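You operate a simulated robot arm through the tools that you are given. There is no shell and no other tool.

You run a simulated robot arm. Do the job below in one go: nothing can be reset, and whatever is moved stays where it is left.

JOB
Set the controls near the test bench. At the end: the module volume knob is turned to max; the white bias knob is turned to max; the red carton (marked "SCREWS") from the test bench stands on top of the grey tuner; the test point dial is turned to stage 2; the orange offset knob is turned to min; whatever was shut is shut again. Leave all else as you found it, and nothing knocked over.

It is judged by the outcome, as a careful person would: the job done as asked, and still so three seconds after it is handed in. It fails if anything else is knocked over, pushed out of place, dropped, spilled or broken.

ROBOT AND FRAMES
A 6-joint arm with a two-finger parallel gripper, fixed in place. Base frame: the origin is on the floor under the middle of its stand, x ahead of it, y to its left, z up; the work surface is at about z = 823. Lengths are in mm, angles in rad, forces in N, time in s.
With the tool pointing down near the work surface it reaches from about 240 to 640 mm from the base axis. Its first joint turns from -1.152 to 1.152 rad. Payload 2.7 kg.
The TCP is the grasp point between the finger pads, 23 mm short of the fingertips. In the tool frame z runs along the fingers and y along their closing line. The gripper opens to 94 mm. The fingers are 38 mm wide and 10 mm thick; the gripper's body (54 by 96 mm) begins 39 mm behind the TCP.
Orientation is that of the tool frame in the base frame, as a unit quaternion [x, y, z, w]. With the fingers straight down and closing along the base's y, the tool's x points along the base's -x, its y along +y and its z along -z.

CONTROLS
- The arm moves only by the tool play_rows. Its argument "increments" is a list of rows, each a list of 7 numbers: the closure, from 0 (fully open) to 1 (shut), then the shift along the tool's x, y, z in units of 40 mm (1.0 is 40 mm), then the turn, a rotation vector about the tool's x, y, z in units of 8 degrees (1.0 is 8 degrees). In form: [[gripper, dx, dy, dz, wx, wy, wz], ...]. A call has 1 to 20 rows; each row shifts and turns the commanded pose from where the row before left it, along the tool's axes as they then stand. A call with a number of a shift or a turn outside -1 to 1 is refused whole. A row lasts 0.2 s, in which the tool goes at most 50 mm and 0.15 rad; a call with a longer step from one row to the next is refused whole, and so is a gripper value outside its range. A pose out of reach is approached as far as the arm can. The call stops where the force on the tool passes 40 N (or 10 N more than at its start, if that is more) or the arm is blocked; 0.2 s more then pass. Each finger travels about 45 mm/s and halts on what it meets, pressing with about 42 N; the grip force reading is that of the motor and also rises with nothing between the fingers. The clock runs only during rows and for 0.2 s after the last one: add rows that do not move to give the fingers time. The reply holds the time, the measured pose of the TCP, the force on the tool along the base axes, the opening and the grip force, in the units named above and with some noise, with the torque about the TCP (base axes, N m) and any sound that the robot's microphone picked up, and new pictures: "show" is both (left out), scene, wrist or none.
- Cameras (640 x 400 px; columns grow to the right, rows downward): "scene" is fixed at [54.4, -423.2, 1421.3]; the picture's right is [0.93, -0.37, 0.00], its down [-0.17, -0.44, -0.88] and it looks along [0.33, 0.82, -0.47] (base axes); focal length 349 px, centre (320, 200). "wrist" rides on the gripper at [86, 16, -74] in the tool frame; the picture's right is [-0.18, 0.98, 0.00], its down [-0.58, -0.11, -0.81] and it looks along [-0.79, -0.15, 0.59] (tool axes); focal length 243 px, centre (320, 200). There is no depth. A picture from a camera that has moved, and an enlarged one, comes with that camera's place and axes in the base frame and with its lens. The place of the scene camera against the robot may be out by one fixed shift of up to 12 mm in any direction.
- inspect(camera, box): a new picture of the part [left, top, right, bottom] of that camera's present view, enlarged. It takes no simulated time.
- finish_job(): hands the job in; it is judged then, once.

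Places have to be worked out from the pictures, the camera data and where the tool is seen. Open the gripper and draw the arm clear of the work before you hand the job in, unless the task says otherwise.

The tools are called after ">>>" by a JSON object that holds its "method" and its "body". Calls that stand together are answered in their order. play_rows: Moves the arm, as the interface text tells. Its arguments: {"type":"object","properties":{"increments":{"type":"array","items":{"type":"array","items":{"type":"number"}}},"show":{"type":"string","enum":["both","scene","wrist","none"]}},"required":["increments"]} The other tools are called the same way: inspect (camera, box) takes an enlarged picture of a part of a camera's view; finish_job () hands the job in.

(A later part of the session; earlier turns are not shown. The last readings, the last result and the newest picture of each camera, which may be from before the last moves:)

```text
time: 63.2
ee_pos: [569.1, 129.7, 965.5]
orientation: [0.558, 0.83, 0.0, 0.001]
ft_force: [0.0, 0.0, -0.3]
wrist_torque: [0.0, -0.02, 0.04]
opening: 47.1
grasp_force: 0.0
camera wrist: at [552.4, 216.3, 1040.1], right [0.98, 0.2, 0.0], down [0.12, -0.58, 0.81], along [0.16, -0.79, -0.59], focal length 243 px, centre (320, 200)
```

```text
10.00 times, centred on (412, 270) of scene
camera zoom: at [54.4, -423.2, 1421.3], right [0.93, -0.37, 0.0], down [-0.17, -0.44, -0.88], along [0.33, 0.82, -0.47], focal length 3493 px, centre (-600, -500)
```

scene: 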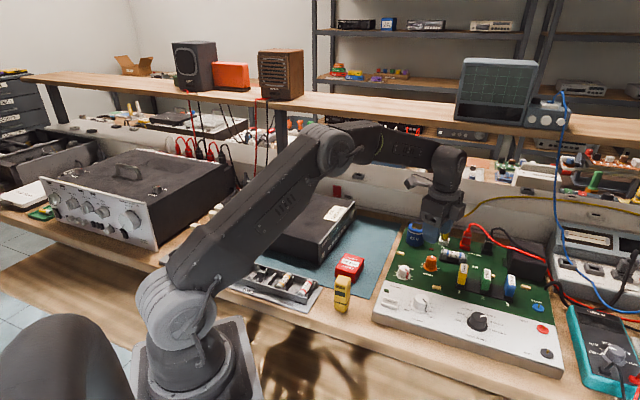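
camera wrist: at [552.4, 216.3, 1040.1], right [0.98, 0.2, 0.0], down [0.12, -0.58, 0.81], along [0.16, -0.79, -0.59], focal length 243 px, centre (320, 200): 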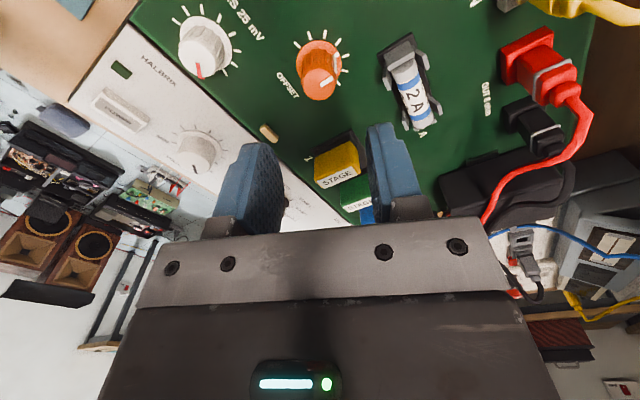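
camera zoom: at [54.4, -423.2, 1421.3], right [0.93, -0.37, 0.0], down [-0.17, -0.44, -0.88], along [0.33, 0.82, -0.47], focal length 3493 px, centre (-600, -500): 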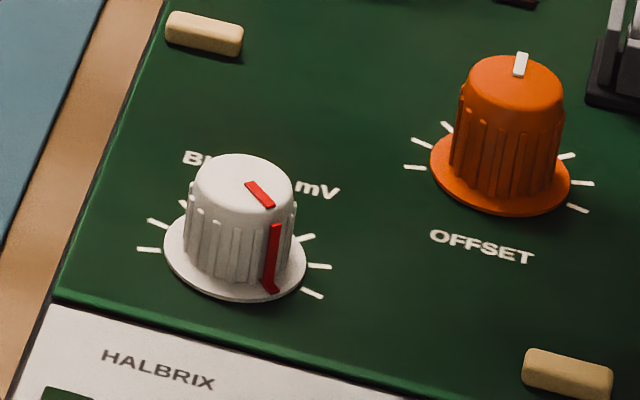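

The bias pointer is at its end. The orange knob (top at z≈878, pointer near mid-range) is centred within 1 mm. I descend around it.

>>> {"method": "play_rows", "body": {"increments": [[0.5, 0, -0.015, 0.69, 0, 0, 0], [0.5, 0, 0, 0.69, 0, 0, 0], [0.5, 0, 0, 0.69, 0, 0, 0], [0.5, 0, 0, 0, 0, 0, 0]], "show": "both"}}

>>> {"method": "inspect", "body": {"camera": "wrist", "box": [224, 80, 416, 200]}}

```text
time: 64.2
ee_pos: [567.7, 129.6, 883.6]
orientation: [0.558, 0.83, 0.0, 0.001]
ft_force: [0.4, 0.0, -0.7]
wrist_torque: [-0.01, 0.02, -0.01]
opening: 47.0
grasp_force: 0.1
camera wrist: at [549.2, 215.8, 957.3], right [0.98, 0.2, 0.0], down [0.12, -0.58, 0.81], along [0.16, -0.79, -0.59], focal length 243 px, centre (320, 200)
```

scene: 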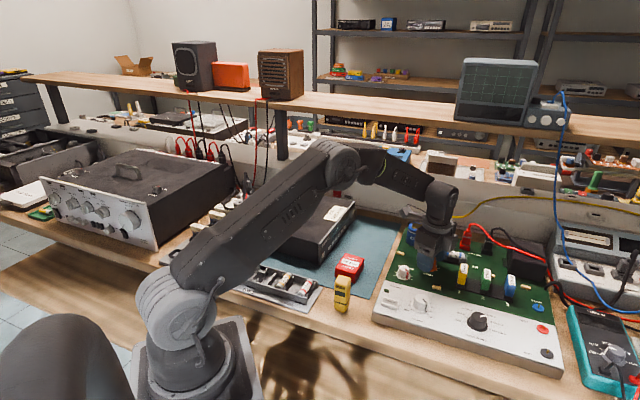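
wrist: 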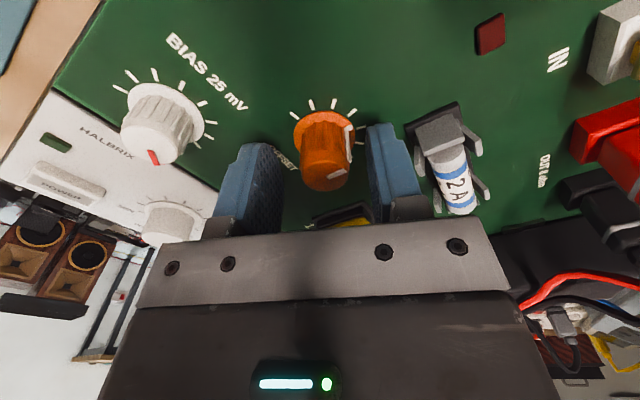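

```text
3.33 times, centred on (320, 140) of wrist
camera zoom: at [549.2, 215.8, 957.3], right [0.98, 0.2, 0.0], down [0.12, -0.58, 0.81], along [0.16, -0.79, -0.59], focal length 809 px, centre (320, 400)
```

zoom: 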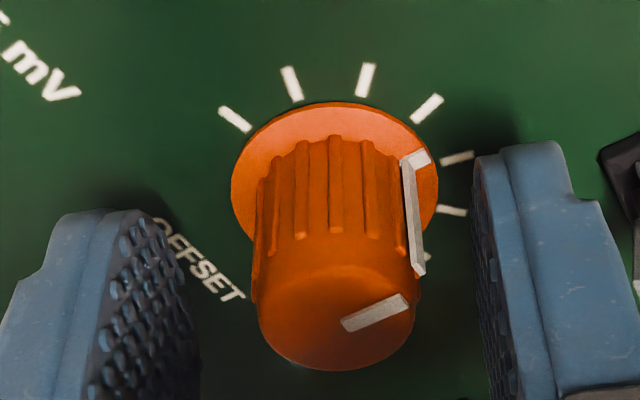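

The knob is about 2.5 mm toward tool +y. I correct, grip, and turn counter-clockwise 40°.

>>> {"method": "play_rows", "body": {"increments": [[0.5, -0.0125, 0.0625, 0, 0, 0, 0], [0.85, 0, 0, 0, 0, 0, 0], [1, 0, 0, 0, 0, 0, 0], [1, 0, 0, 0, 0, 0, 0], [1, 0, 0, 0, 0, 0, -1], [1, 0, 0, 0, 0, 0, -1], [1, 0, 0, 0, 0, 0, -1], [1, 0, 0, 0, 0, 0, -1], [1, 0, 0, 0, 0, 0, -1]], "show": "wrist"}}

>>> {"method": "inspect", "body": {"camera": "wrist", "box": [224, 80, 416, 200]}}

```text
time: 66.2
ee_pos: [568.9, 131.3, 881.6]
orientation: [0.24, 0.971, 0.0, 0.0]
ft_force: [-26.9, 5.2, 19.8]
wrist_torque: [0.21, -0.35, 0.02]
opening: 23.7
grasp_force: 45.2
camera wrist: at [500.5, 184.7, 957.2], right [0.62, 0.79, 0.0], down [0.46, -0.37, 0.81], along [0.63, -0.5, -0.59], focal length 243 px, centre (320, 200)
```

wrist: 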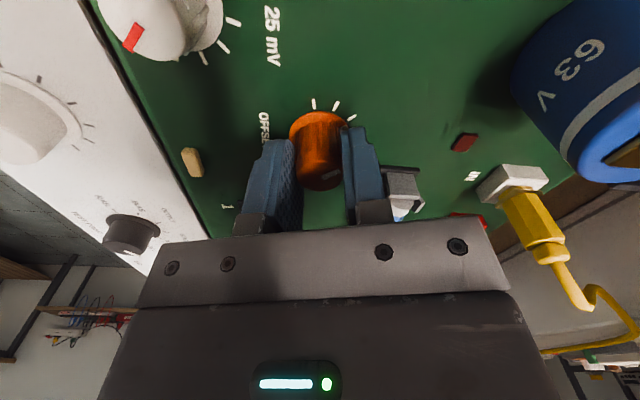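

```text
3.33 times, centred on (320, 140) of wrist
camera zoom: at [500.5, 184.7, 957.2], right [0.62, 0.79, 0.0], down [0.46, -0.37, 0.81], along [0.63, -0.5, -0.59], focal length 809 px, centre (320, 400)
```

zoom: 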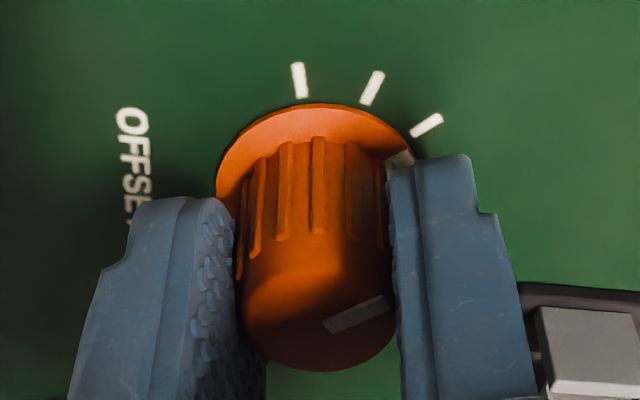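

The knob turned 40°. Force is 34 N, so I release, regrip, and turn another 40°.

>>> {"method": "play_rows", "body": {"increments": [[0.7, 0, 0, 0, 0, 0, 0], [0.62, 0, 0, 0, 0, 0, 0], [0.62, 0, 0, 0, 0, 0, 0], [0.85, 0, 0, 0, 0, 0, 0], [1, 0, 0, 0, 0, 0, 0], [1, 0, 0, 0, 0, 0, 0], [1, 0, 0, 0, 0, 0, -1], [1, 0, 0, 0, 0, 0, -1], [1, 0, 0, 0, 0, 0, -1], [1, 0, 0, 0, 0, 0, -1], [1, 0, 0, 0, 0, 0, -1]], "show": "wrist"}}

>>> {"method": "inspect", "body": {"camera": "wrist", "box": [224, 80, 416, 200]}}

```text
time: 68.6
ee_pos: [571.7, 131.8, 881.9]
orientation: [-0.108, 0.994, 0.0, 0.0]
ft_force: [-2.7, 15.2, 4.6]
wrist_torque: [0.4, 1.49, -0.06]
opening: 23.5
grasp_force: 44.4
camera wrist: at [483.2, 128.1, 955.9], right [-0.03, 1.0, 0.0], down [0.59, 0.02, 0.81], along [0.81, 0.03, -0.59], focal length 243 px, centre (320, 200)
```

wrist: 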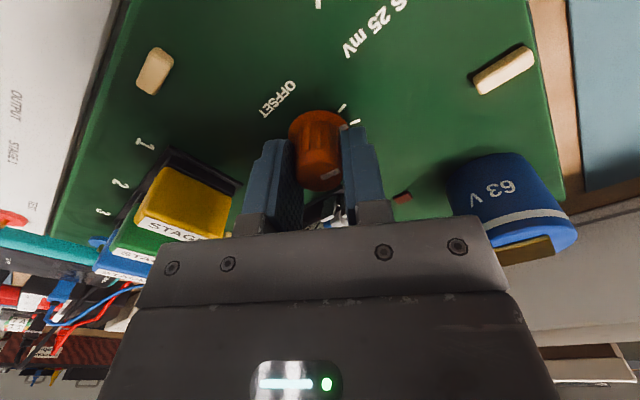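

```text
3.33 times, centred on (320, 140) of wrist
camera zoom: at [483.2, 128.1, 955.9], right [-0.03, 1.0, 0.0], down [0.59, 0.02, 0.81], along [0.81, 0.03, -0.59], focal length 809 px, centre (320, 400)
```

zoom: 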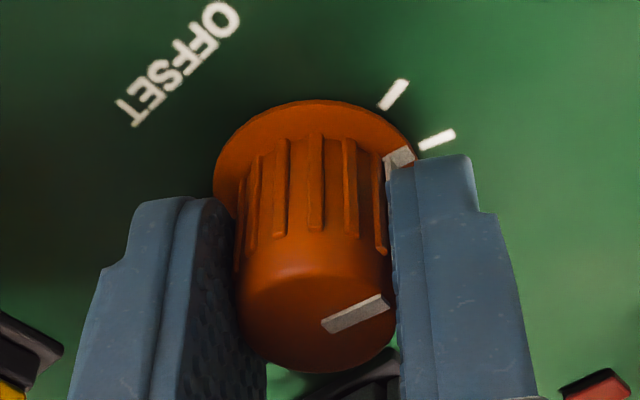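

Good progress (pointer at about 123°, forces low). I turn 40° further.

>>> {"method": "play_rows", "body": {"increments": [[1, 0, 0, 0, 0, 0, -1], [1, 0, 0, 0, 0, 0, -1], [1, 0, 0, 0, 0, 0, -1], [1, 0, 0, 0, 0, 0, -1], [1, 0, 0, 0, 0, 0, -1], [1, 0, 0, 0, 0, 0, 0]], "show": "none"}}

```text
time: 70.0
ee_pos: [570.6, 132.6, 880.3]
orientation: [-0.442, 0.897, 0.0, 0.001]
ft_force: [1.3, 29.0, -7.4]
wrist_torque: [0.57, -1.12, -0.03]
opening: 23.7
grasp_force: 45.4
```

About 15° should remain. I release, regrip, and turn 16°, then check the torque.

>>> {"method": "play_rows", "body": {"increments": [[0.7, 0, 0, 0, 0, 0, 0], [0.62, 0, 0, 0, 0, 0, 0], [0.62, 0, 0, 0, 0, 0, 0], [0.85, 0, 0, 0, 0, 0, 0], [1, 0, 0, 0, 0, 0, 0], [1, 0, 0, 0, 0, 0, 0], [1, 0, 0, 0, 0, 0, -1], [1, 0, 0, 0, 0, 0, -1], [1, 0, 0, 0, 0, 0, 0]], "show": "wrist"}}

>>> {"method": "inspect", "body": {"camera": "wrist", "box": [224, 80, 416, 200]}}

```text
time: 72.0
ee_pos: [568.9, 131.5, 881.1]
orientation: [-0.561, 0.828, 0.001, 0.001]
ft_force: [-15.7, 20.5, 5.9]
wrist_torque: [0.48, 0.4, -0.44]
opening: 23.9
grasp_force: 45.5
camera wrist: at [522.4, 56.5, 956.1], right [-0.85, 0.53, 0.0], down [0.32, 0.5, 0.81], along [0.43, 0.68, -0.59], focal length 243 px, centre (320, 200)
```

wrist: 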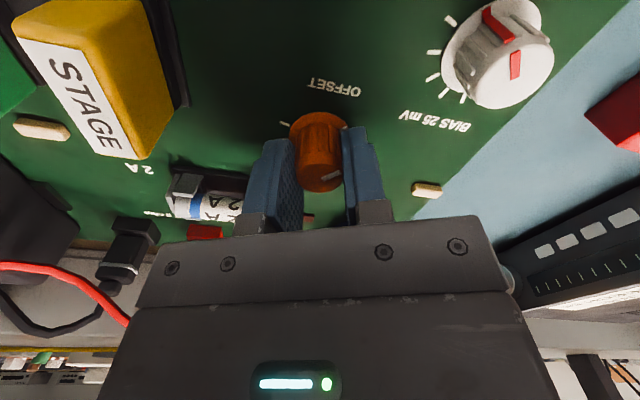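

```text
3.33 times, centred on (320, 140) of wrist
camera zoom: at [522.4, 56.5, 956.1], right [-0.85, 0.53, 0.0], down [0.32, 0.5, 0.81], along [0.43, 0.68, -0.59], focal length 809 px, centre (320, 400)
```

zoom: 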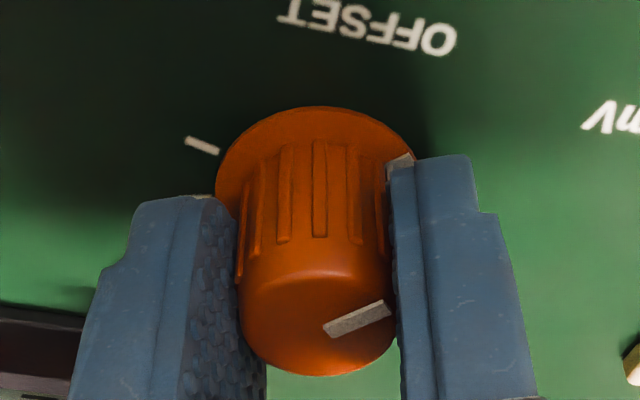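

Torque is -0.44 N·m, so the offset knob is at its minimum stop. I release, rise well clear, and turn the wrist back to 0.

>>> {"method": "play_rows", "body": {"increments": [[0.7, 0, 0, 0, 0, 0, 0], [0.55, 0, 0, 0, 0, 0, 0], [0.55, 0, 0, -0.7, 0, 0, 0], [0.55, 0, 0, -0.7, 0, 0, 0], [0.55, 0, 0, -0.7, 0, 0, 0], [0.4, 0, 0, -1, 0, 0, 0], [0.2, 0, 0, -1, 0, 0, 0], [0, 0, 0, 0, 0, 0, 0.95], [0, 0, 0, 0, 0, 0, 0.95], [0, 0, 0, 0, 0, 0, 0.95], [0, 0, 0, 0, 0, 0, 0.95], [0, 0, 0, 0, 0, 0, 0.95], [0, 0, 0, 0, 0, 0, 0.95], [0, 0, 0, 0, 0, 0, 0.95], [0, 0, 0, 0, 0, 0, 0.95], [0, 0, 0, 0, 0, 0, 0.95], [0, 0, 0, 0, 0, 0, 0]], "show": "both"}}

>>> {"method": "inspect", "body": {"camera": "scene", "box": [380, 245, 460, 295]}}

>>> {"method": "inspect", "body": {"camera": "scene", "box": [360, 210, 580, 390]}}

```text
time: 75.6
ee_pos: [570.3, 129.6, 1045.0]
orientation: [0.003, 1.0, 0.0, 0.0]
ft_force: [0.2, 0.8, -0.2]
wrist_torque: [0.0, 0.02, -0.02]
opening: 94.3
grasp_force: 0.2
camera wrist: at [484.3, 147.0, 1119.8], right [0.19, 0.98, 0.0], down [0.58, -0.11, 0.81], along [0.79, -0.15, -0.59], focal length 243 px, centre (320, 200)
```

scene: 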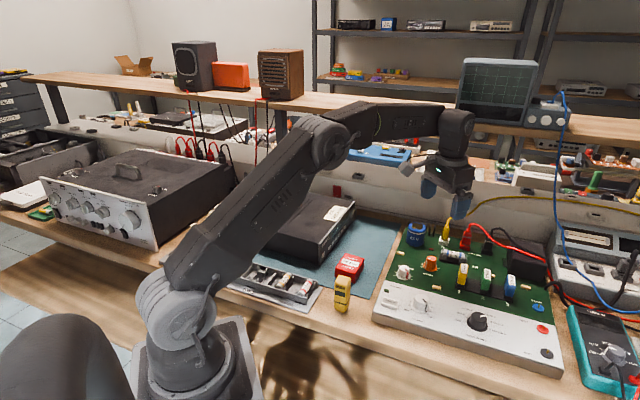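
wrist: 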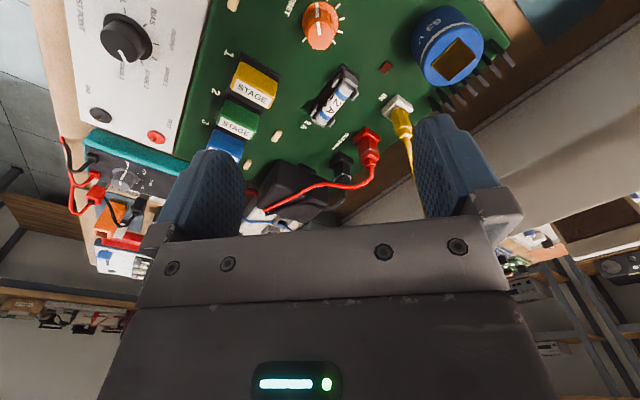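

```text
8.00 times, centred on (420, 270) of scene
camera zoom: at [54.4, -423.2, 1421.3], right [0.93, -0.37, 0.0], down [-0.17, -0.44, -0.88], along [0.33, 0.82, -0.47], focal length 2795 px, centre (-480, -360)
```

zoom: 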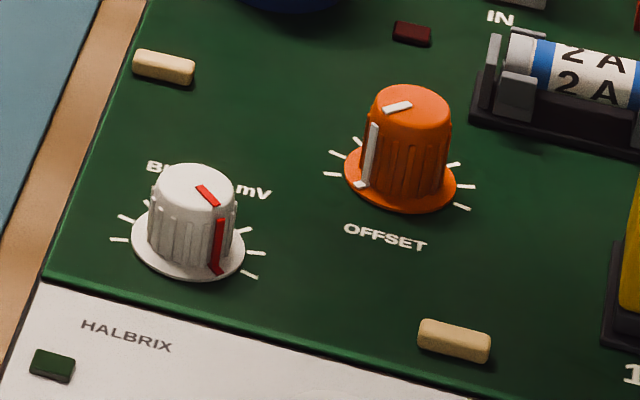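

```text
2.22 times, centred on (470, 300) of scene
camera zoom: at [54.4, -423.2, 1421.3], right [0.93, -0.37, 0.0], down [-0.17, -0.44, -0.88], along [0.33, 0.82, -0.47], focal length 776 px, centre (-13, -22)
```

zoom: 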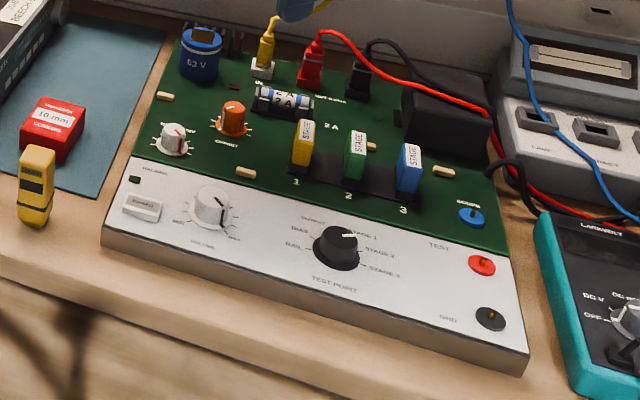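

All four controls are set and the module has not moved. Now I go to a viewing position for the red carton, staying high.

>>> {"method": "play_rows", "body": {"increments": [[0, 0.75, 0.234, 0, 0, 0, 0], [0, 0.75, 0.234, 0, 0, 0, 0], [0, 0.75, 0.234, 0, 0, 0, 0], [0, 0.75, 0.234, 0, 0, 0, 0], [0, 0.75, 0.234, 0, 0, 0, 0], [0, 0.75, 0.234, 0, 0, 0, 0], [0, 0.75, 0.234, 0, 0, 0, 0], [0, 0.75, 0.234, 0, 0, 0, 0], [0, 0, 0, 0, 0, 0, 0]], "show": "both"}}

>>> {"method": "inspect", "body": {"camera": "wrist", "box": [240, 0, 432, 120]}}

>>> {"method": "inspect", "body": {"camera": "scene", "box": [300, 230, 396, 320]}}

```text
time: 77.6
ee_pos: [331.4, 206.0, 1044.7]
orientation: [0.002, 1.0, -0.002, 0.0]
ft_force: [-0.2, 0.3, 0.5]
wrist_torque: [0.02, 0.0, 0.0]
opening: 94.3
grasp_force: 0.2
camera wrist: at [243.9, 222.5, 1119.4], right [0.19, 0.98, 0.0], down [0.58, -0.11, 0.81], along [0.79, -0.15, -0.59], focal length 243 px, centre (320, 200)
```

scene: 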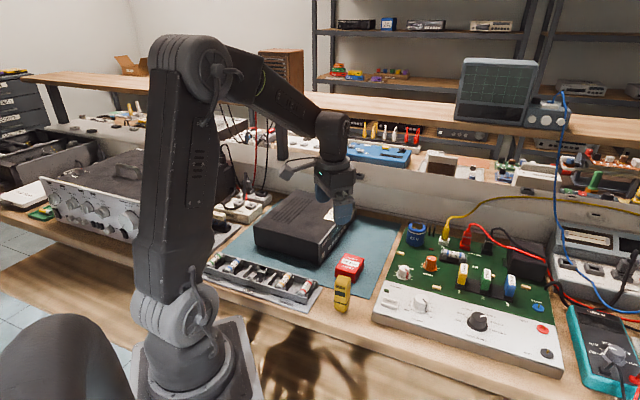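
wrist: 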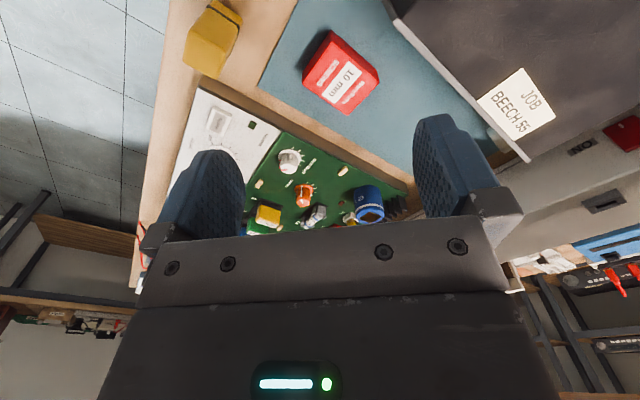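

```text
3.33 times, centred on (336, 60) of wrist
camera zoom: at [243.9, 222.5, 1119.4], right [0.19, 0.98, 0.0], down [0.58, -0.11, 0.81], along [0.79, -0.15, -0.59], focal length 809 px, centre (267, 667)
```

zoom: 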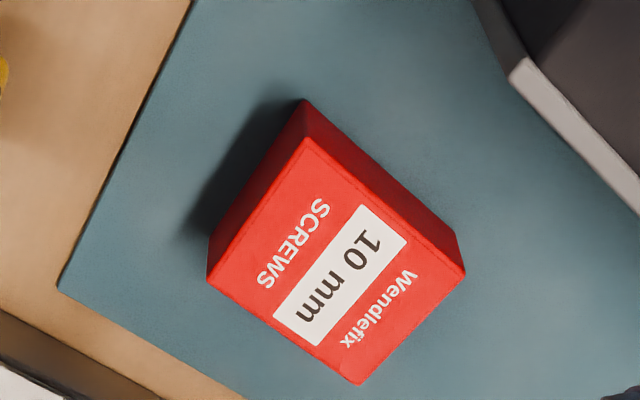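

```text
4.44 times, centred on (348, 275) of scene
camera zoom: at [54.4, -423.2, 1421.3], right [0.93, -0.37, 0.0], down [-0.17, -0.44, -0.88], along [0.33, 0.82, -0.47], focal length 1553 px, centre (196, -133)
```

zoom: 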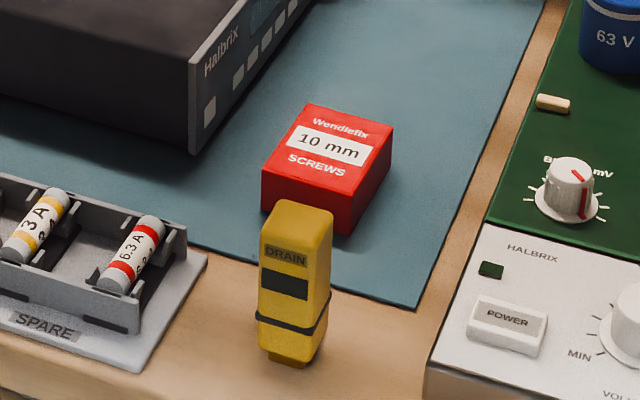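

The carton is 53 × 68 × 28 mm, centred at about (388, 219) with its long axis at ≈43°, top at z≈853. Before picking it up I look at the tuner top to measure where to place it.

>>> {"method": "play_rows", "body": {"increments": [[0, 0.2, 0.75, 0, 0, 0, 0], [0, 0.2, 0.75, 0, 0, 0, 0], [0, 0.2, 0.75, 0, 0, 0, 0], [0, 0.2, 0.75, 0, 0, 0, 0], [0, 0.2, 0.75, 0, 0, 0, 0], [0, 0, 0, 0, 0, 0, 0]], "show": "both"}}

>>> {"method": "inspect", "body": {"camera": "wrist", "box": [160, 0, 480, 200]}}

```text
time: 79.0
ee_pos: [290.3, 357.6, 1044.9]
orientation: [0.002, 1.0, -0.002, 0.0]
ft_force: [-0.7, 0.1, 0.9]
wrist_torque: [-0.01, 0.02, 0.02]
opening: 94.0
grasp_force: 0.0
camera wrist: at [203.4, 373.4, 1118.9], right [0.19, 0.98, 0.0], down [0.58, -0.11, 0.81], along [0.79, -0.15, -0.59], focal length 243 px, centre (320, 200)
```

scene: 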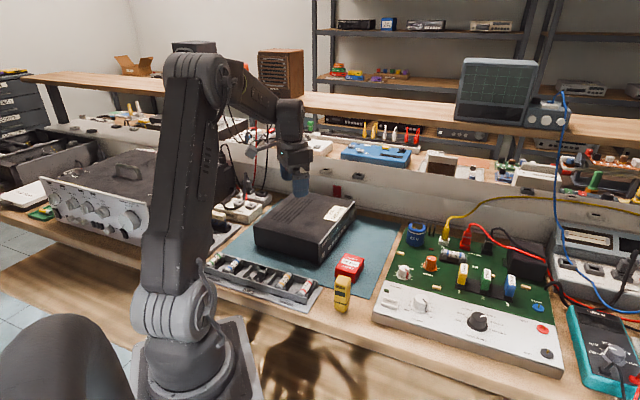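
wrist: 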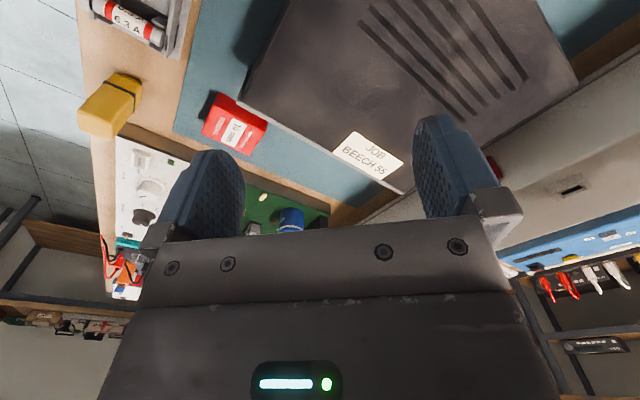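

```text
2.00 times, centred on (320, 100) of wrist
camera zoom: at [203.4, 373.4, 1118.9], right [0.19, 0.98, 0.0], down [0.58, -0.11, 0.81], along [0.79, -0.15, -0.59], focal length 485 px, centre (320, 400)
```

zoom: 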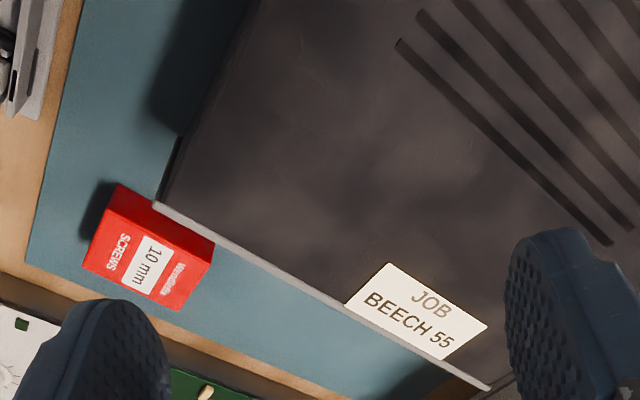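

The tuner's top is at z≈890, parallel to the carton, with a clear area around (332, 374), away from the vents and label. I move above the carton, aligned to grip its 53 mm width.

>>> {"method": "play_rows", "body": {"increments": [[0, -0.49, -0.6915, 0, 0, 0, 0], [0, -0.49, -0.6915, 0, 0, 0, 0], [0, -0.49, -0.6915, 0, 0, 0, 0], [0, -0.49, -0.6915, 0, 0, 0, 0], [0, -0.49, -0.6915, 0, 0, 0, 0], [0, 0, 0, 0.333, 0, 0, -0.9], [0, 0, 0, 0.333, 0, 0, -0.9], [0, 0, 0, 0.333, 0, 0, -0.9], [0, 0, 0, 0.333, 0, 0, -0.9], [0, 0, 0, 0.333, 0, 0, -0.9], [0, 0, 0, 0.333, 0, 0, -0.9], [0, 0, 0, 0, 0, 0, 0]], "show": "both"}}

>>> {"method": "inspect", "body": {"camera": "wrist", "box": [192, 0, 448, 160]}}

```text
time: 81.6
ee_pos: [388.3, 214.8, 964.8]
orientation: [-0.367, 0.93, 0.0, 0.0]
ft_force: [0.3, -0.6, -0.8]
wrist_torque: [0.0, 0.03, 0.02]
opening: 93.8
grasp_force: 0.2
camera wrist: at [313.9, 166.8, 1039.3], right [-0.54, 0.84, 0.0], down [0.5, 0.32, 0.81], along [0.68, 0.43, -0.59], focal length 243 px, centre (320, 200)
```

scene: 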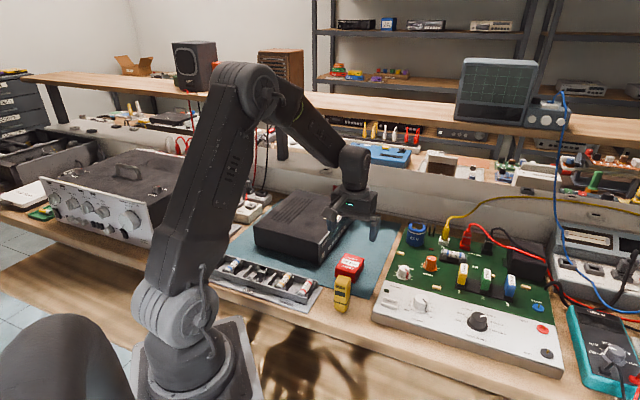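
wrist: 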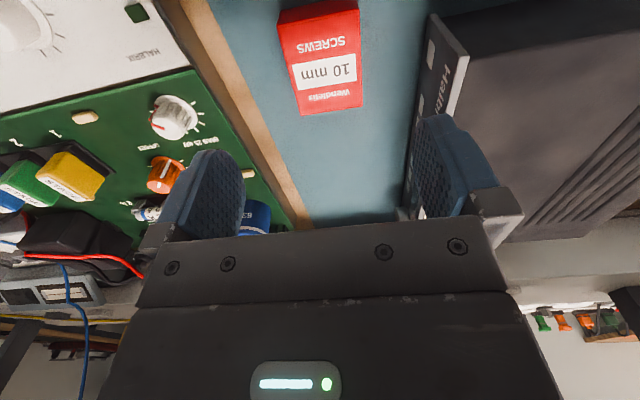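

```text
2.50 times, centred on (320, 80) of wrist
camera zoom: at [313.9, 166.8, 1039.3], right [-0.54, 0.84, 0.0], down [0.5, 0.32, 0.81], along [0.68, 0.43, -0.59], focal length 606 px, centre (320, 500)
```

zoom: 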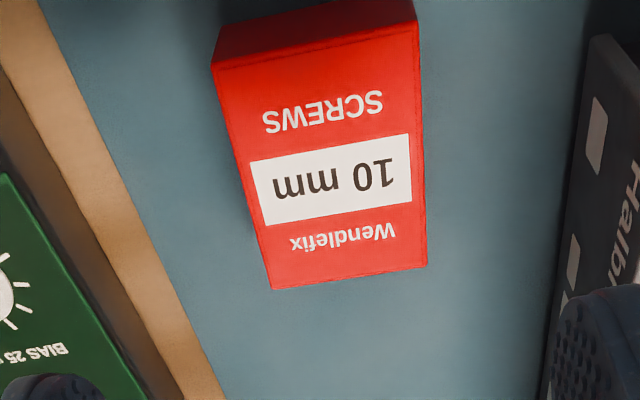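

The carton's centre is (388, 218.7), so I shift about 5 mm to centre. Then I lower with the fingers open so the tips stay above the mat.

>>> {"method": "play_rows", "body": {"increments": [[0, -0.09, 0.085, 0.3, 0, 0, 0.13], [0, 0, 0, 0.7, 0, 0, 0], [0, 0, 0, 0.7, 0, 0, 0], [0, 0, 0, 0.7, 0, 0, 0], [0, 0, 0, 0.42, 0, 0, 0], [0, 0, 0, 0, 0, 0, 0]], "show": "both"}}

>>> {"method": "inspect", "body": {"camera": "wrist", "box": [192, 40, 448, 200]}}

```text
time: 83.0
ee_pos: [388.6, 220.7, 850.4]
orientation: [-0.358, 0.934, -0.001, 0.0]
ft_force: [-0.6, -0.7, 1.0]
wrist_torque: [0.0, 0.0, 0.03]
opening: 93.8
grasp_force: 0.2
camera wrist: at [314.0, 175.6, 926.2], right [-0.52, 0.85, 0.0], down [0.5, 0.31, 0.81], along [0.69, 0.42, -0.59], focal length 243 px, centre (320, 200)
```

scene: 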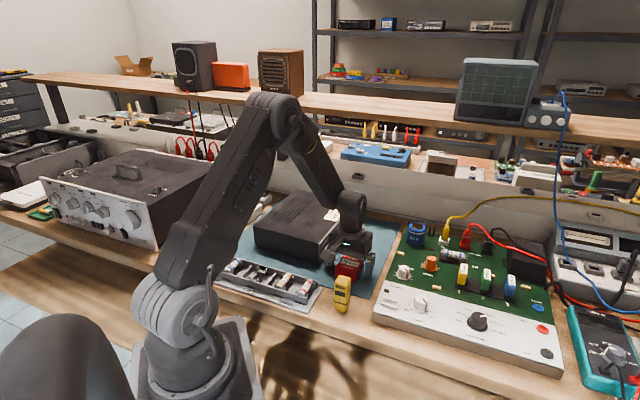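
wrist: 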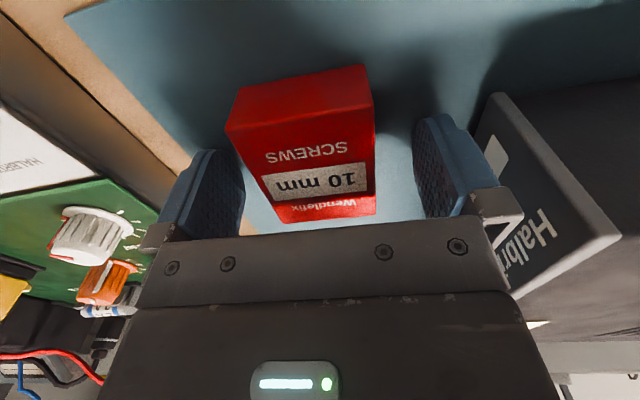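

```text
2.50 times, centred on (320, 120) of wrist
camera zoom: at [314.0, 175.6, 926.2], right [-0.52, 0.85, 0.0], down [0.5, 0.31, 0.81], along [0.69, 0.42, -0.59], focal length 606 px, centre (320, 400)
```

zoom: 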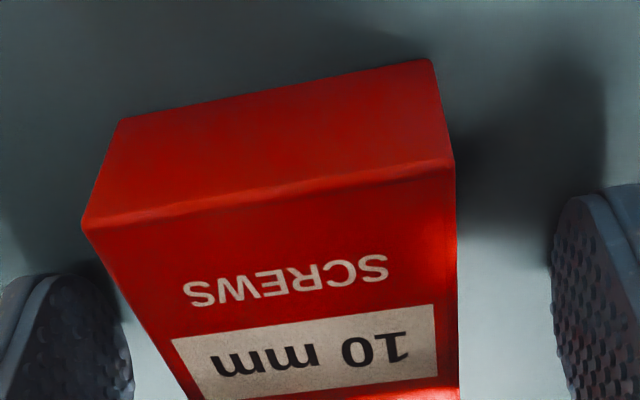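

The carton is between the fingers. I fine-centre and close on it.

>>> {"method": "play_rows", "body": {"increments": [[0.2, 0.04, -0.035, 0, 0, 0, 0], [0.35, 0, 0, 0, 0, 0, 0], [0.5, 0, 0, 0, 0, 0, 0], [0.7, 0, 0, 0, 0, 0, 0], [0.7, 0, 0, 0, 0, 0, 0]], "show": "wrist"}}

```text
time: 84.2
ee_pos: [388.7, 219.3, 852.1]
orientation: [-0.358, 0.934, 0.0, 0.0]
ft_force: [0.8, -0.8, 0.8]
wrist_torque: [0.07, -0.02, -0.03]
opening: 54.5
grasp_force: 42.0
camera wrist: at [313.5, 173.3, 926.9], right [-0.52, 0.85, 0.0], down [0.5, 0.31, 0.81], along [0.69, 0.42, -0.59], focal length 243 px, centre (320, 200)
```

wrist: 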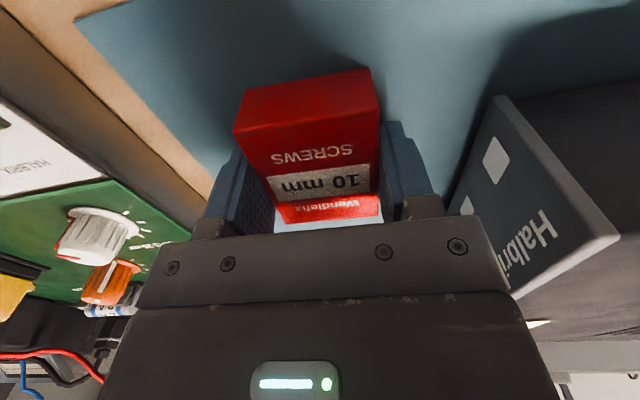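

Gripped at 54.5 mm. I lift straight up about 120 mm.

>>> {"method": "play_rows", "body": {"increments": [[0.75, 0, 0, -0.2, 0, 0, 0], [0.75, 0, 0, -0.4, 0, 0, 0], [0.75, 0, 0, -0.6, 0, 0, 0], [0.75, 0, 0, -0.6, 0, 0, 0], [0.75, 0, 0, -0.6, 0, 0, 0], [0.75, 0, 0, -0.6, 0, 0, 0], [0.75, 0, 0, 0, 0, 0, 0]], "show": "both"}}

```text
time: 85.8
ee_pos: [388.0, 220.2, 973.6]
orientation: [-0.357, 0.934, -0.001, -0.001]
ft_force: [-0.4, -0.3, -1.0]
wrist_torque: [-0.04, 0.0, 0.01]
opening: 54.4
grasp_force: 42.7
camera wrist: at [312.9, 173.7, 1048.3], right [-0.52, 0.85, 0.0], down [0.5, 0.31, 0.81], along [0.69, 0.42, -0.59], focal length 243 px, centre (320, 200)
```

scene: 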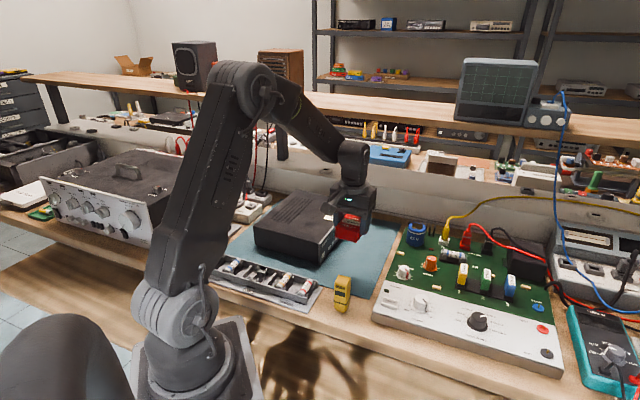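
wrist: 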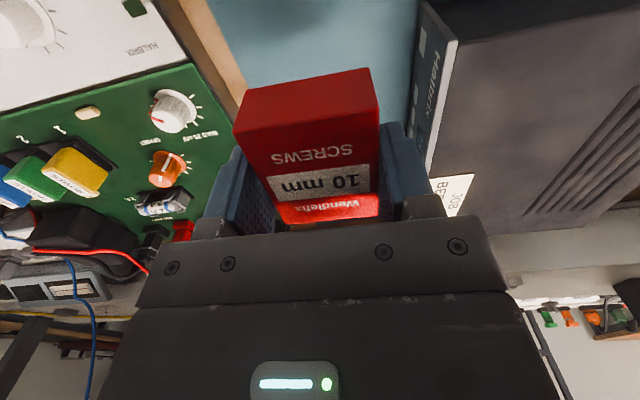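

The carton is held level. I carry it across to above the clear area of the tuner's top at (332, 374).

>>> {"method": "play_rows", "body": {"increments": [[0.75, -0.2587, 0.634, 0, 0, 0, 0], [0.75, -0.2587, 0.634, 0, 0, 0, 0], [0.75, -0.2587, 0.634, 0, 0, 0, 0], [0.75, -0.2587, 0.634, 0, 0, 0, 0], [0.75, -0.2587, 0.634, 0, 0, 0, 0], [0.75, -0.2587, 0.634, 0, 0, 0, 0], [0.75, 0, 0, 0, 0, 0, 0]], "show": "both"}}

>>> {"method": "inspect", "body": {"camera": "scene", "box": [230, 150, 390, 280]}}

```text
time: 87.4
ee_pos: [335.0, 375.1, 971.6]
orientation: [-0.358, 0.934, -0.001, 0.0]
ft_force: [-0.8, 0.0, -1.2]
wrist_torque: [0.02, -0.04, 0.03]
opening: 54.7
grasp_force: 41.8
camera wrist: at [259.2, 329.0, 1047.4], right [-0.52, 0.85, 0.0], down [0.51, 0.31, 0.81], along [0.69, 0.42, -0.59], focal length 243 px, centre (320, 200)
```

scene: 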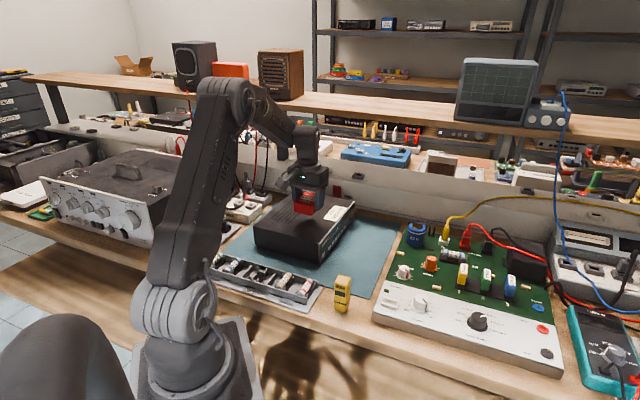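
wrist: 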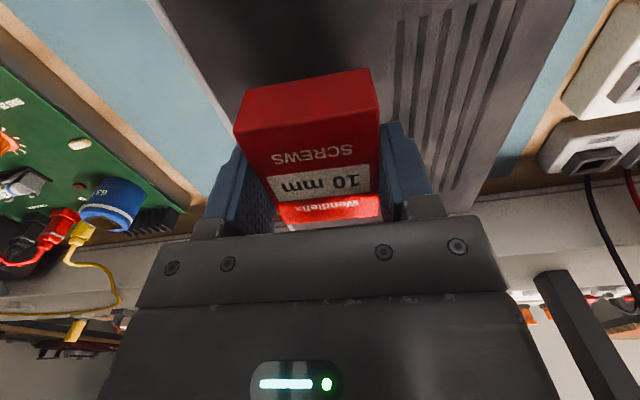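

```text
3.08 times, centred on (310, 215) of scene
camera zoom: at [54.4, -423.1, 1421.3], right [0.93, -0.37, 0.0], down [-0.17, -0.44, -0.88], along [0.33, 0.82, -0.47], focal length 1075 px, centre (351, 154)
```

zoom: 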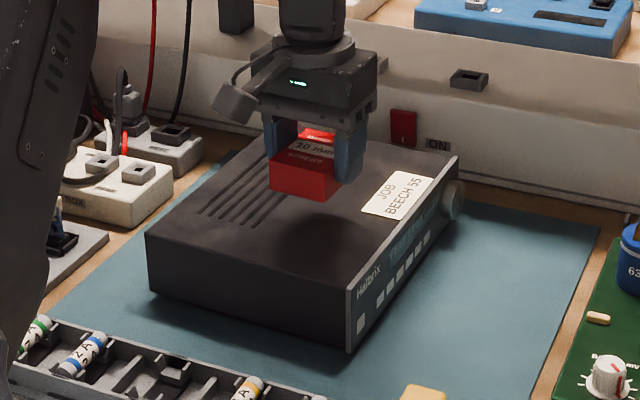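

The carton is over the tuner, clear of the label. I lower 36 mm first, then look from the side.

>>> {"method": "play_rows", "body": {"increments": [[0.75, 0, 0, 0.3, 0, 0, 0], [0.75, 0, 0, 0.3, 0, 0, 0], [0.75, 0, 0, 0.3, 0, 0, 0], [0.75, 0, 0, 0, 0, 0, 0]], "show": "scene"}}

>>> {"method": "inspect", "body": {"camera": "scene", "box": [260, 170, 356, 240]}}

>>> {"method": "inspect", "body": {"camera": "wrist", "box": [160, 0, 480, 200]}}

```text
time: 88.4
ee_pos: [332.5, 375.0, 937.6]
orientation: [-0.358, 0.934, -0.001, 0.0]
ft_force: [0.3, -0.5, -2.1]
wrist_torque: [0.0, 0.01, 0.01]
opening: 54.5
grasp_force: 42.3
```

scene: 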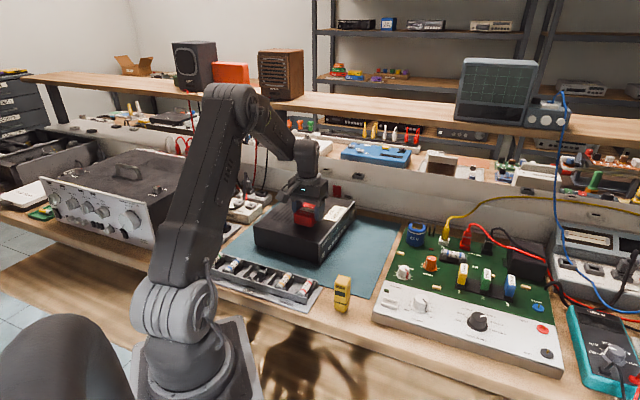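

```text
5.71 times, centred on (308, 205) of scene
camera zoom: at [54.4, -423.1, 1421.3], right [0.93, -0.37, 0.0], down [-0.17, -0.44, -0.88], along [0.33, 0.82, -0.47], focal length 1996 px, centre (389, 171)
```

zoom: 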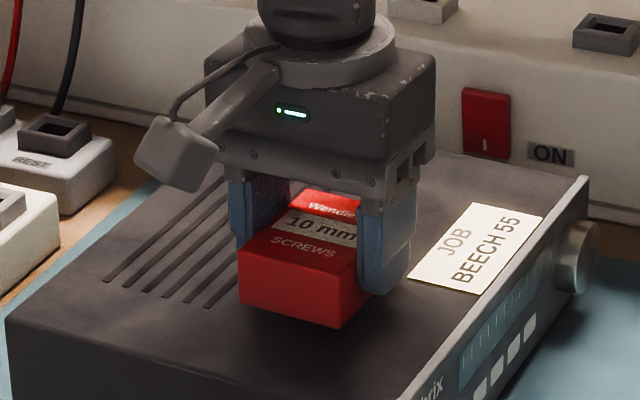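

```text
2.00 times, centred on (320, 100) of wrist
camera zoom: at [258.3, 328.2, 1011.7], right [-0.52, 0.85, 0.0], down [0.51, 0.31, 0.81], along [0.69, 0.42, -0.59], focal length 485 px, centre (320, 400)
```

zoom: 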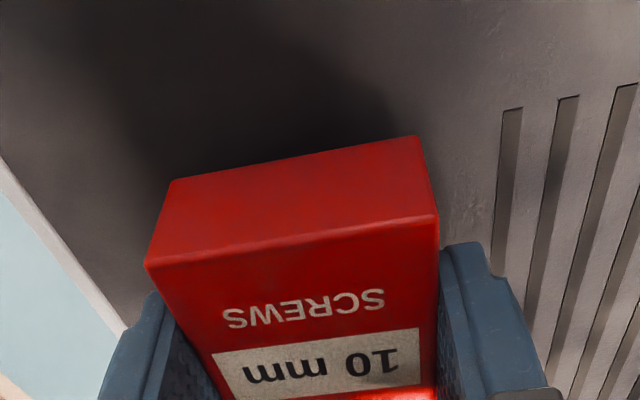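

Still clear of the top. I now lower slowly in 2 mm steps, watching the vertical force.

>>> {"method": "play_rows", "body": {"increments": [[0.75, 0, 0, 0.05, 0, 0, 0], [0.75, 0, 0, 0.05, 0, 0, 0], [0.75, 0, 0, 0.05, 0, 0, 0], [0.75, 0, 0, 0.05, 0, 0, 0], [0.75, 0, 0, 0.05, 0, 0, 0], [0.75, 0, 0, 0, 0, 0, 0]], "show": "none"}}

>>> {"method": "inspect", "body": {"camera": "scene", "box": [260, 170, 356, 240]}}

>>> {"method": "inspect", "body": {"camera": "wrist", "box": [160, 0, 480, 200]}}

```text
time: 89.8
ee_pos: [333.2, 373.3, 927.1]
orientation: [-0.359, 0.933, 0.0, 0.001]
ft_force: [0.3, -0.3, -1.7]
wrist_torque: [0.0, 0.02, -0.01]
opening: 54.6
grasp_force: 41.8
```

```text
5.71 times, centred on (308, 205) of scene
camera zoom: at [54.4, -423.1, 1421.3], right [0.93, -0.37, 0.0], down [-0.17, -0.44, -0.88], along [0.33, 0.82, -0.47], focal length 1996 px, centre (389, 171)
```

zoom: 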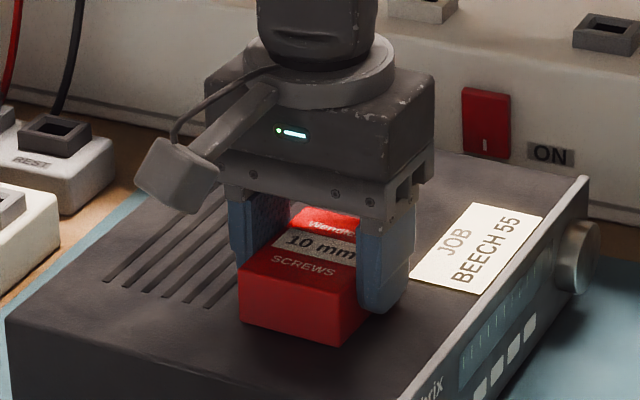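

```text
2.00 times, centred on (320, 100) of wrist
camera zoom: at [258.0, 328.3, 1001.3], right [-0.52, 0.85, 0.0], down [0.5, 0.31, 0.81], along [0.69, 0.42, -0.59], focal length 485 px, centre (320, 400)
```

zoom: 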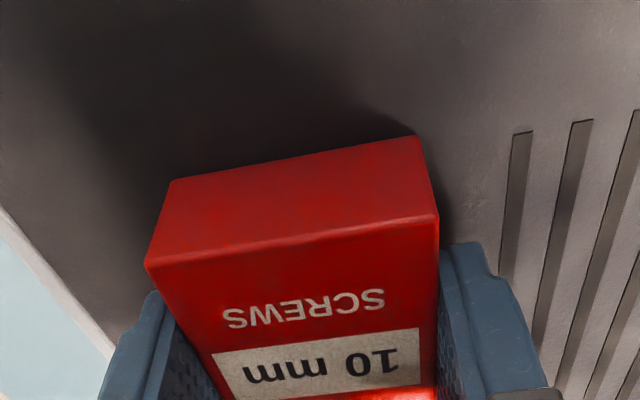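

No contact yet (z ≈ 927). I continue down in 1.5 mm steps.

>>> {"method": "play_rows", "body": {"increments": [[0.75, 0, 0, 0.0375, 0, 0, 0], [0.75, 0, 0, 0.0375, 0, 0, 0], [0.75, 0, 0, 0.0375, 0, 0, 0], [0.75, 0, 0, 0.0375, 0, 0, 0], [0.75, 0, 0, 0, 0, 0, 0]], "show": "none"}}

>>> {"method": "inspect", "body": {"camera": "wrist", "box": [160, 0, 480, 200]}}

```text
time: 90.7
ee_pos: [335.5, 375.6, 924.3]
orientation: [-0.358, 0.934, 0.0, 0.002]
ft_force: [-0.5, 0.3, 2.2]
wrist_torque: [-0.06, 0.1, 0.02]
opening: 54.7
grasp_force: 41.5
stopped in row 4: the force on the tool passed its limit at 42 N (the readings are from after the stop); the commanded pose is now the measured one
```

```text
2.00 times, centred on (320, 100) of wrist
camera zoom: at [259.5, 328.9, 999.9], right [-0.52, 0.85, 0.0], down [0.5, 0.31, 0.81], along [0.69, 0.42, -0.59], focal length 485 px, centre (320, 400)
```

zoom: 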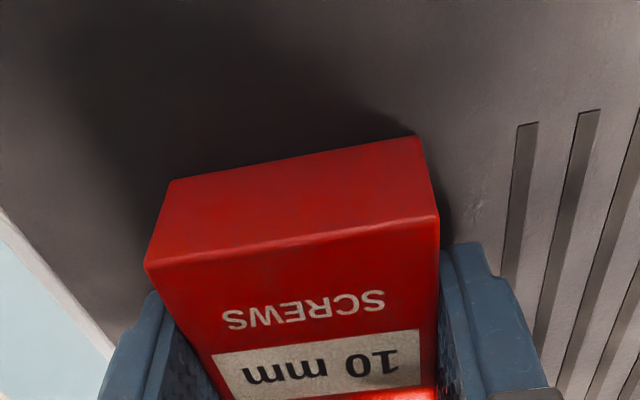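

Contact is felt at z ≈ 925 and the carton is resting on the top. I open the fingers gently and look.

>>> {"method": "play_rows", "body": {"increments": [[0.4, 0, 0, 0, 0, 0, 0], [0.35, 0, 0, 0, 0, 0, 0], [0.2, 0, 0, 0, 0, 0, 0], [0.1, 0, 0, 0, 0, 0, 0], [0.1, 0, 0, 0, 0, 0, 0]], "show": "both"}}

>>> {"method": "inspect", "body": {"camera": "scene", "box": [260, 170, 356, 240]}}

>>> {"method": "inspect", "body": {"camera": "wrist", "box": [160, 0, 480, 200]}}

```text
time: 91.8
ee_pos: [334.9, 375.8, 925.4]
orientation: [-0.359, 0.934, 0.0, 0.002]
ft_force: [0.4, -0.2, 1.0]
wrist_torque: [-0.02, 0.0, 0.03]
opening: 84.4
grasp_force: 0.1
camera wrist: at [259.3, 328.8, 999.6], right [-0.52, 0.85, 0.0], down [0.5, 0.31, 0.81], along [0.69, 0.42, -0.59], focal length 243 px, centre (320, 200)
```

scene: 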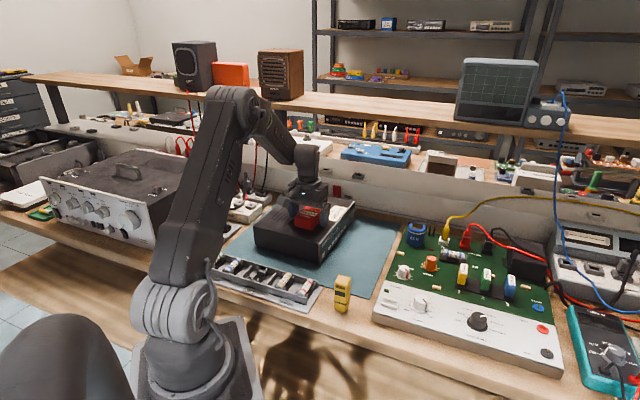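
wrist: 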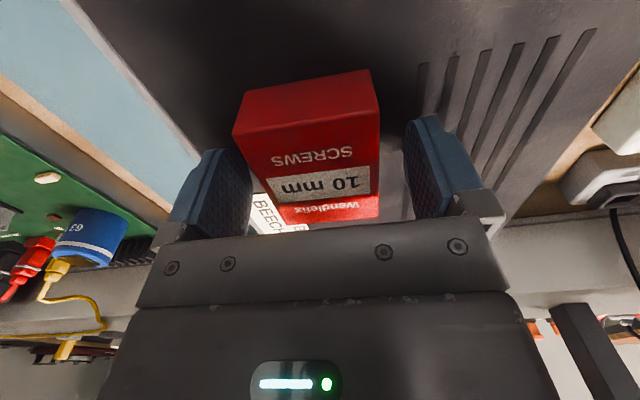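

```text
5.71 times, centred on (308, 205) of scene
camera zoom: at [54.4, -423.2, 1421.3], right [0.93, -0.37, 0.0], down [-0.17, -0.44, -0.88], along [0.33, 0.82, -0.47], focal length 1996 px, centre (389, 171)
```

zoom: 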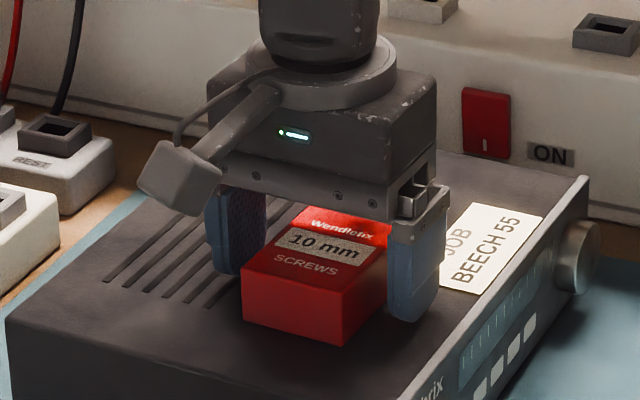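

```text
2.00 times, centred on (320, 100) of wrist
camera zoom: at [259.3, 328.8, 999.6], right [-0.52, 0.85, 0.0], down [0.5, 0.31, 0.81], along [0.69, 0.42, -0.59], focal length 485 px, centre (320, 400)
```

zoom: 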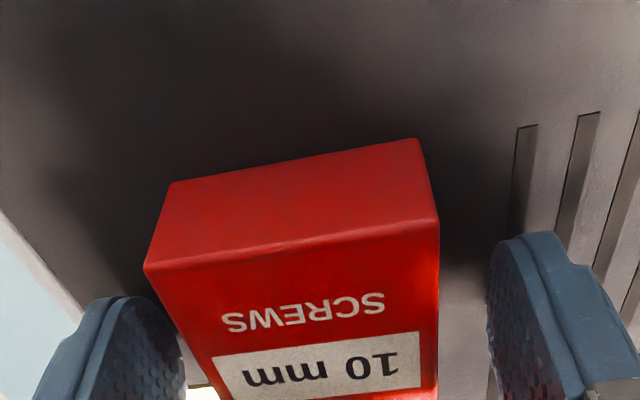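

The carton stands on the tuner by itself. I rise straight up, then draw the arm back clear of the work.

>>> {"method": "play_rows", "body": {"increments": [[0.1, 0, 0, -0.3, 0, 0, 0], [0.05, 0, 0, -0.6, 0, 0, 0], [0, 0, 0, -0.8, 0, 0, 0], [0, 0, 0, -0.9, 0, 0, 0], [0, 0, 0, -0.9, 0, 0, 0], [0, 0, 0, -0.9, 0, 0, 0], [0, 0, 0, -0.9, 0, 0, 0], [0, 0, 0, 0, 0, 0, 0.9], [0, 0, 0, 0, 0, 0, 0.9], [0, 0, 0, 0, 0, 0, 0.9], [0, 0, 0, 0, 0, 0, 0.9], [0, 0, 0, 0, 0, 0, 0.9], [0, 0, 0, 0, 0, 0, 0.7]], "show": "both"}}

>>> {"method": "inspect", "body": {"camera": "scene", "box": [200, 170, 390, 320]}}

```text
time: 94.7
ee_pos: [332.1, 375.0, 1137.8]
orientation: [-0.003, 1.0, 0.0, 0.002]
ft_force: [0.4, -0.2, 0.0]
wrist_torque: [-0.02, 0.02, 0.01]
opening: 94.2
grasp_force: 0.0
camera wrist: at [246.5, 390.1, 1211.6], right [0.18, 0.98, 0.0], down [0.58, -0.11, 0.81], along [0.8, -0.14, -0.59], focal length 243 px, centre (320, 200)
```

scene: 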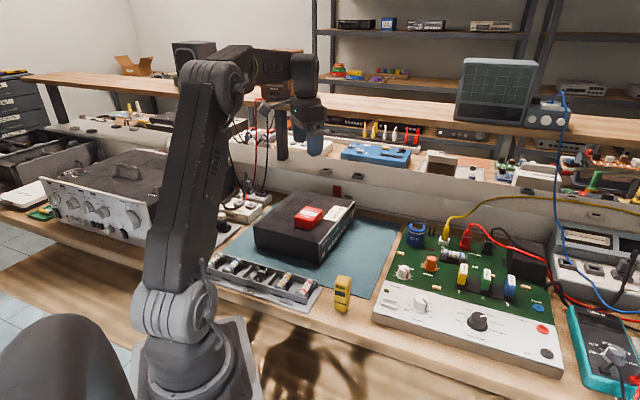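
wrist: 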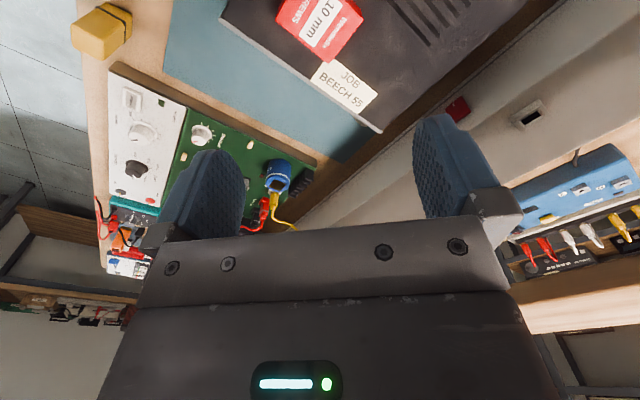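

```text
2.67 times, centred on (295, 245) of scene
camera zoom: at [54.4, -423.2, 1421.3], right [0.93, -0.37, 0.0], down [-0.17, -0.44, -0.88], along [0.33, 0.82, -0.47], focal length 932 px, centre (387, 80)
```

zoom: 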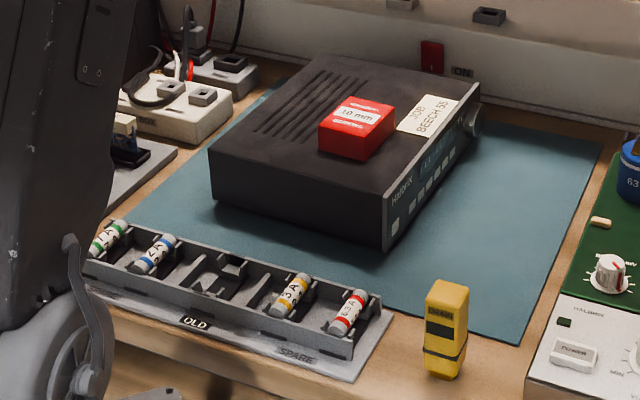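

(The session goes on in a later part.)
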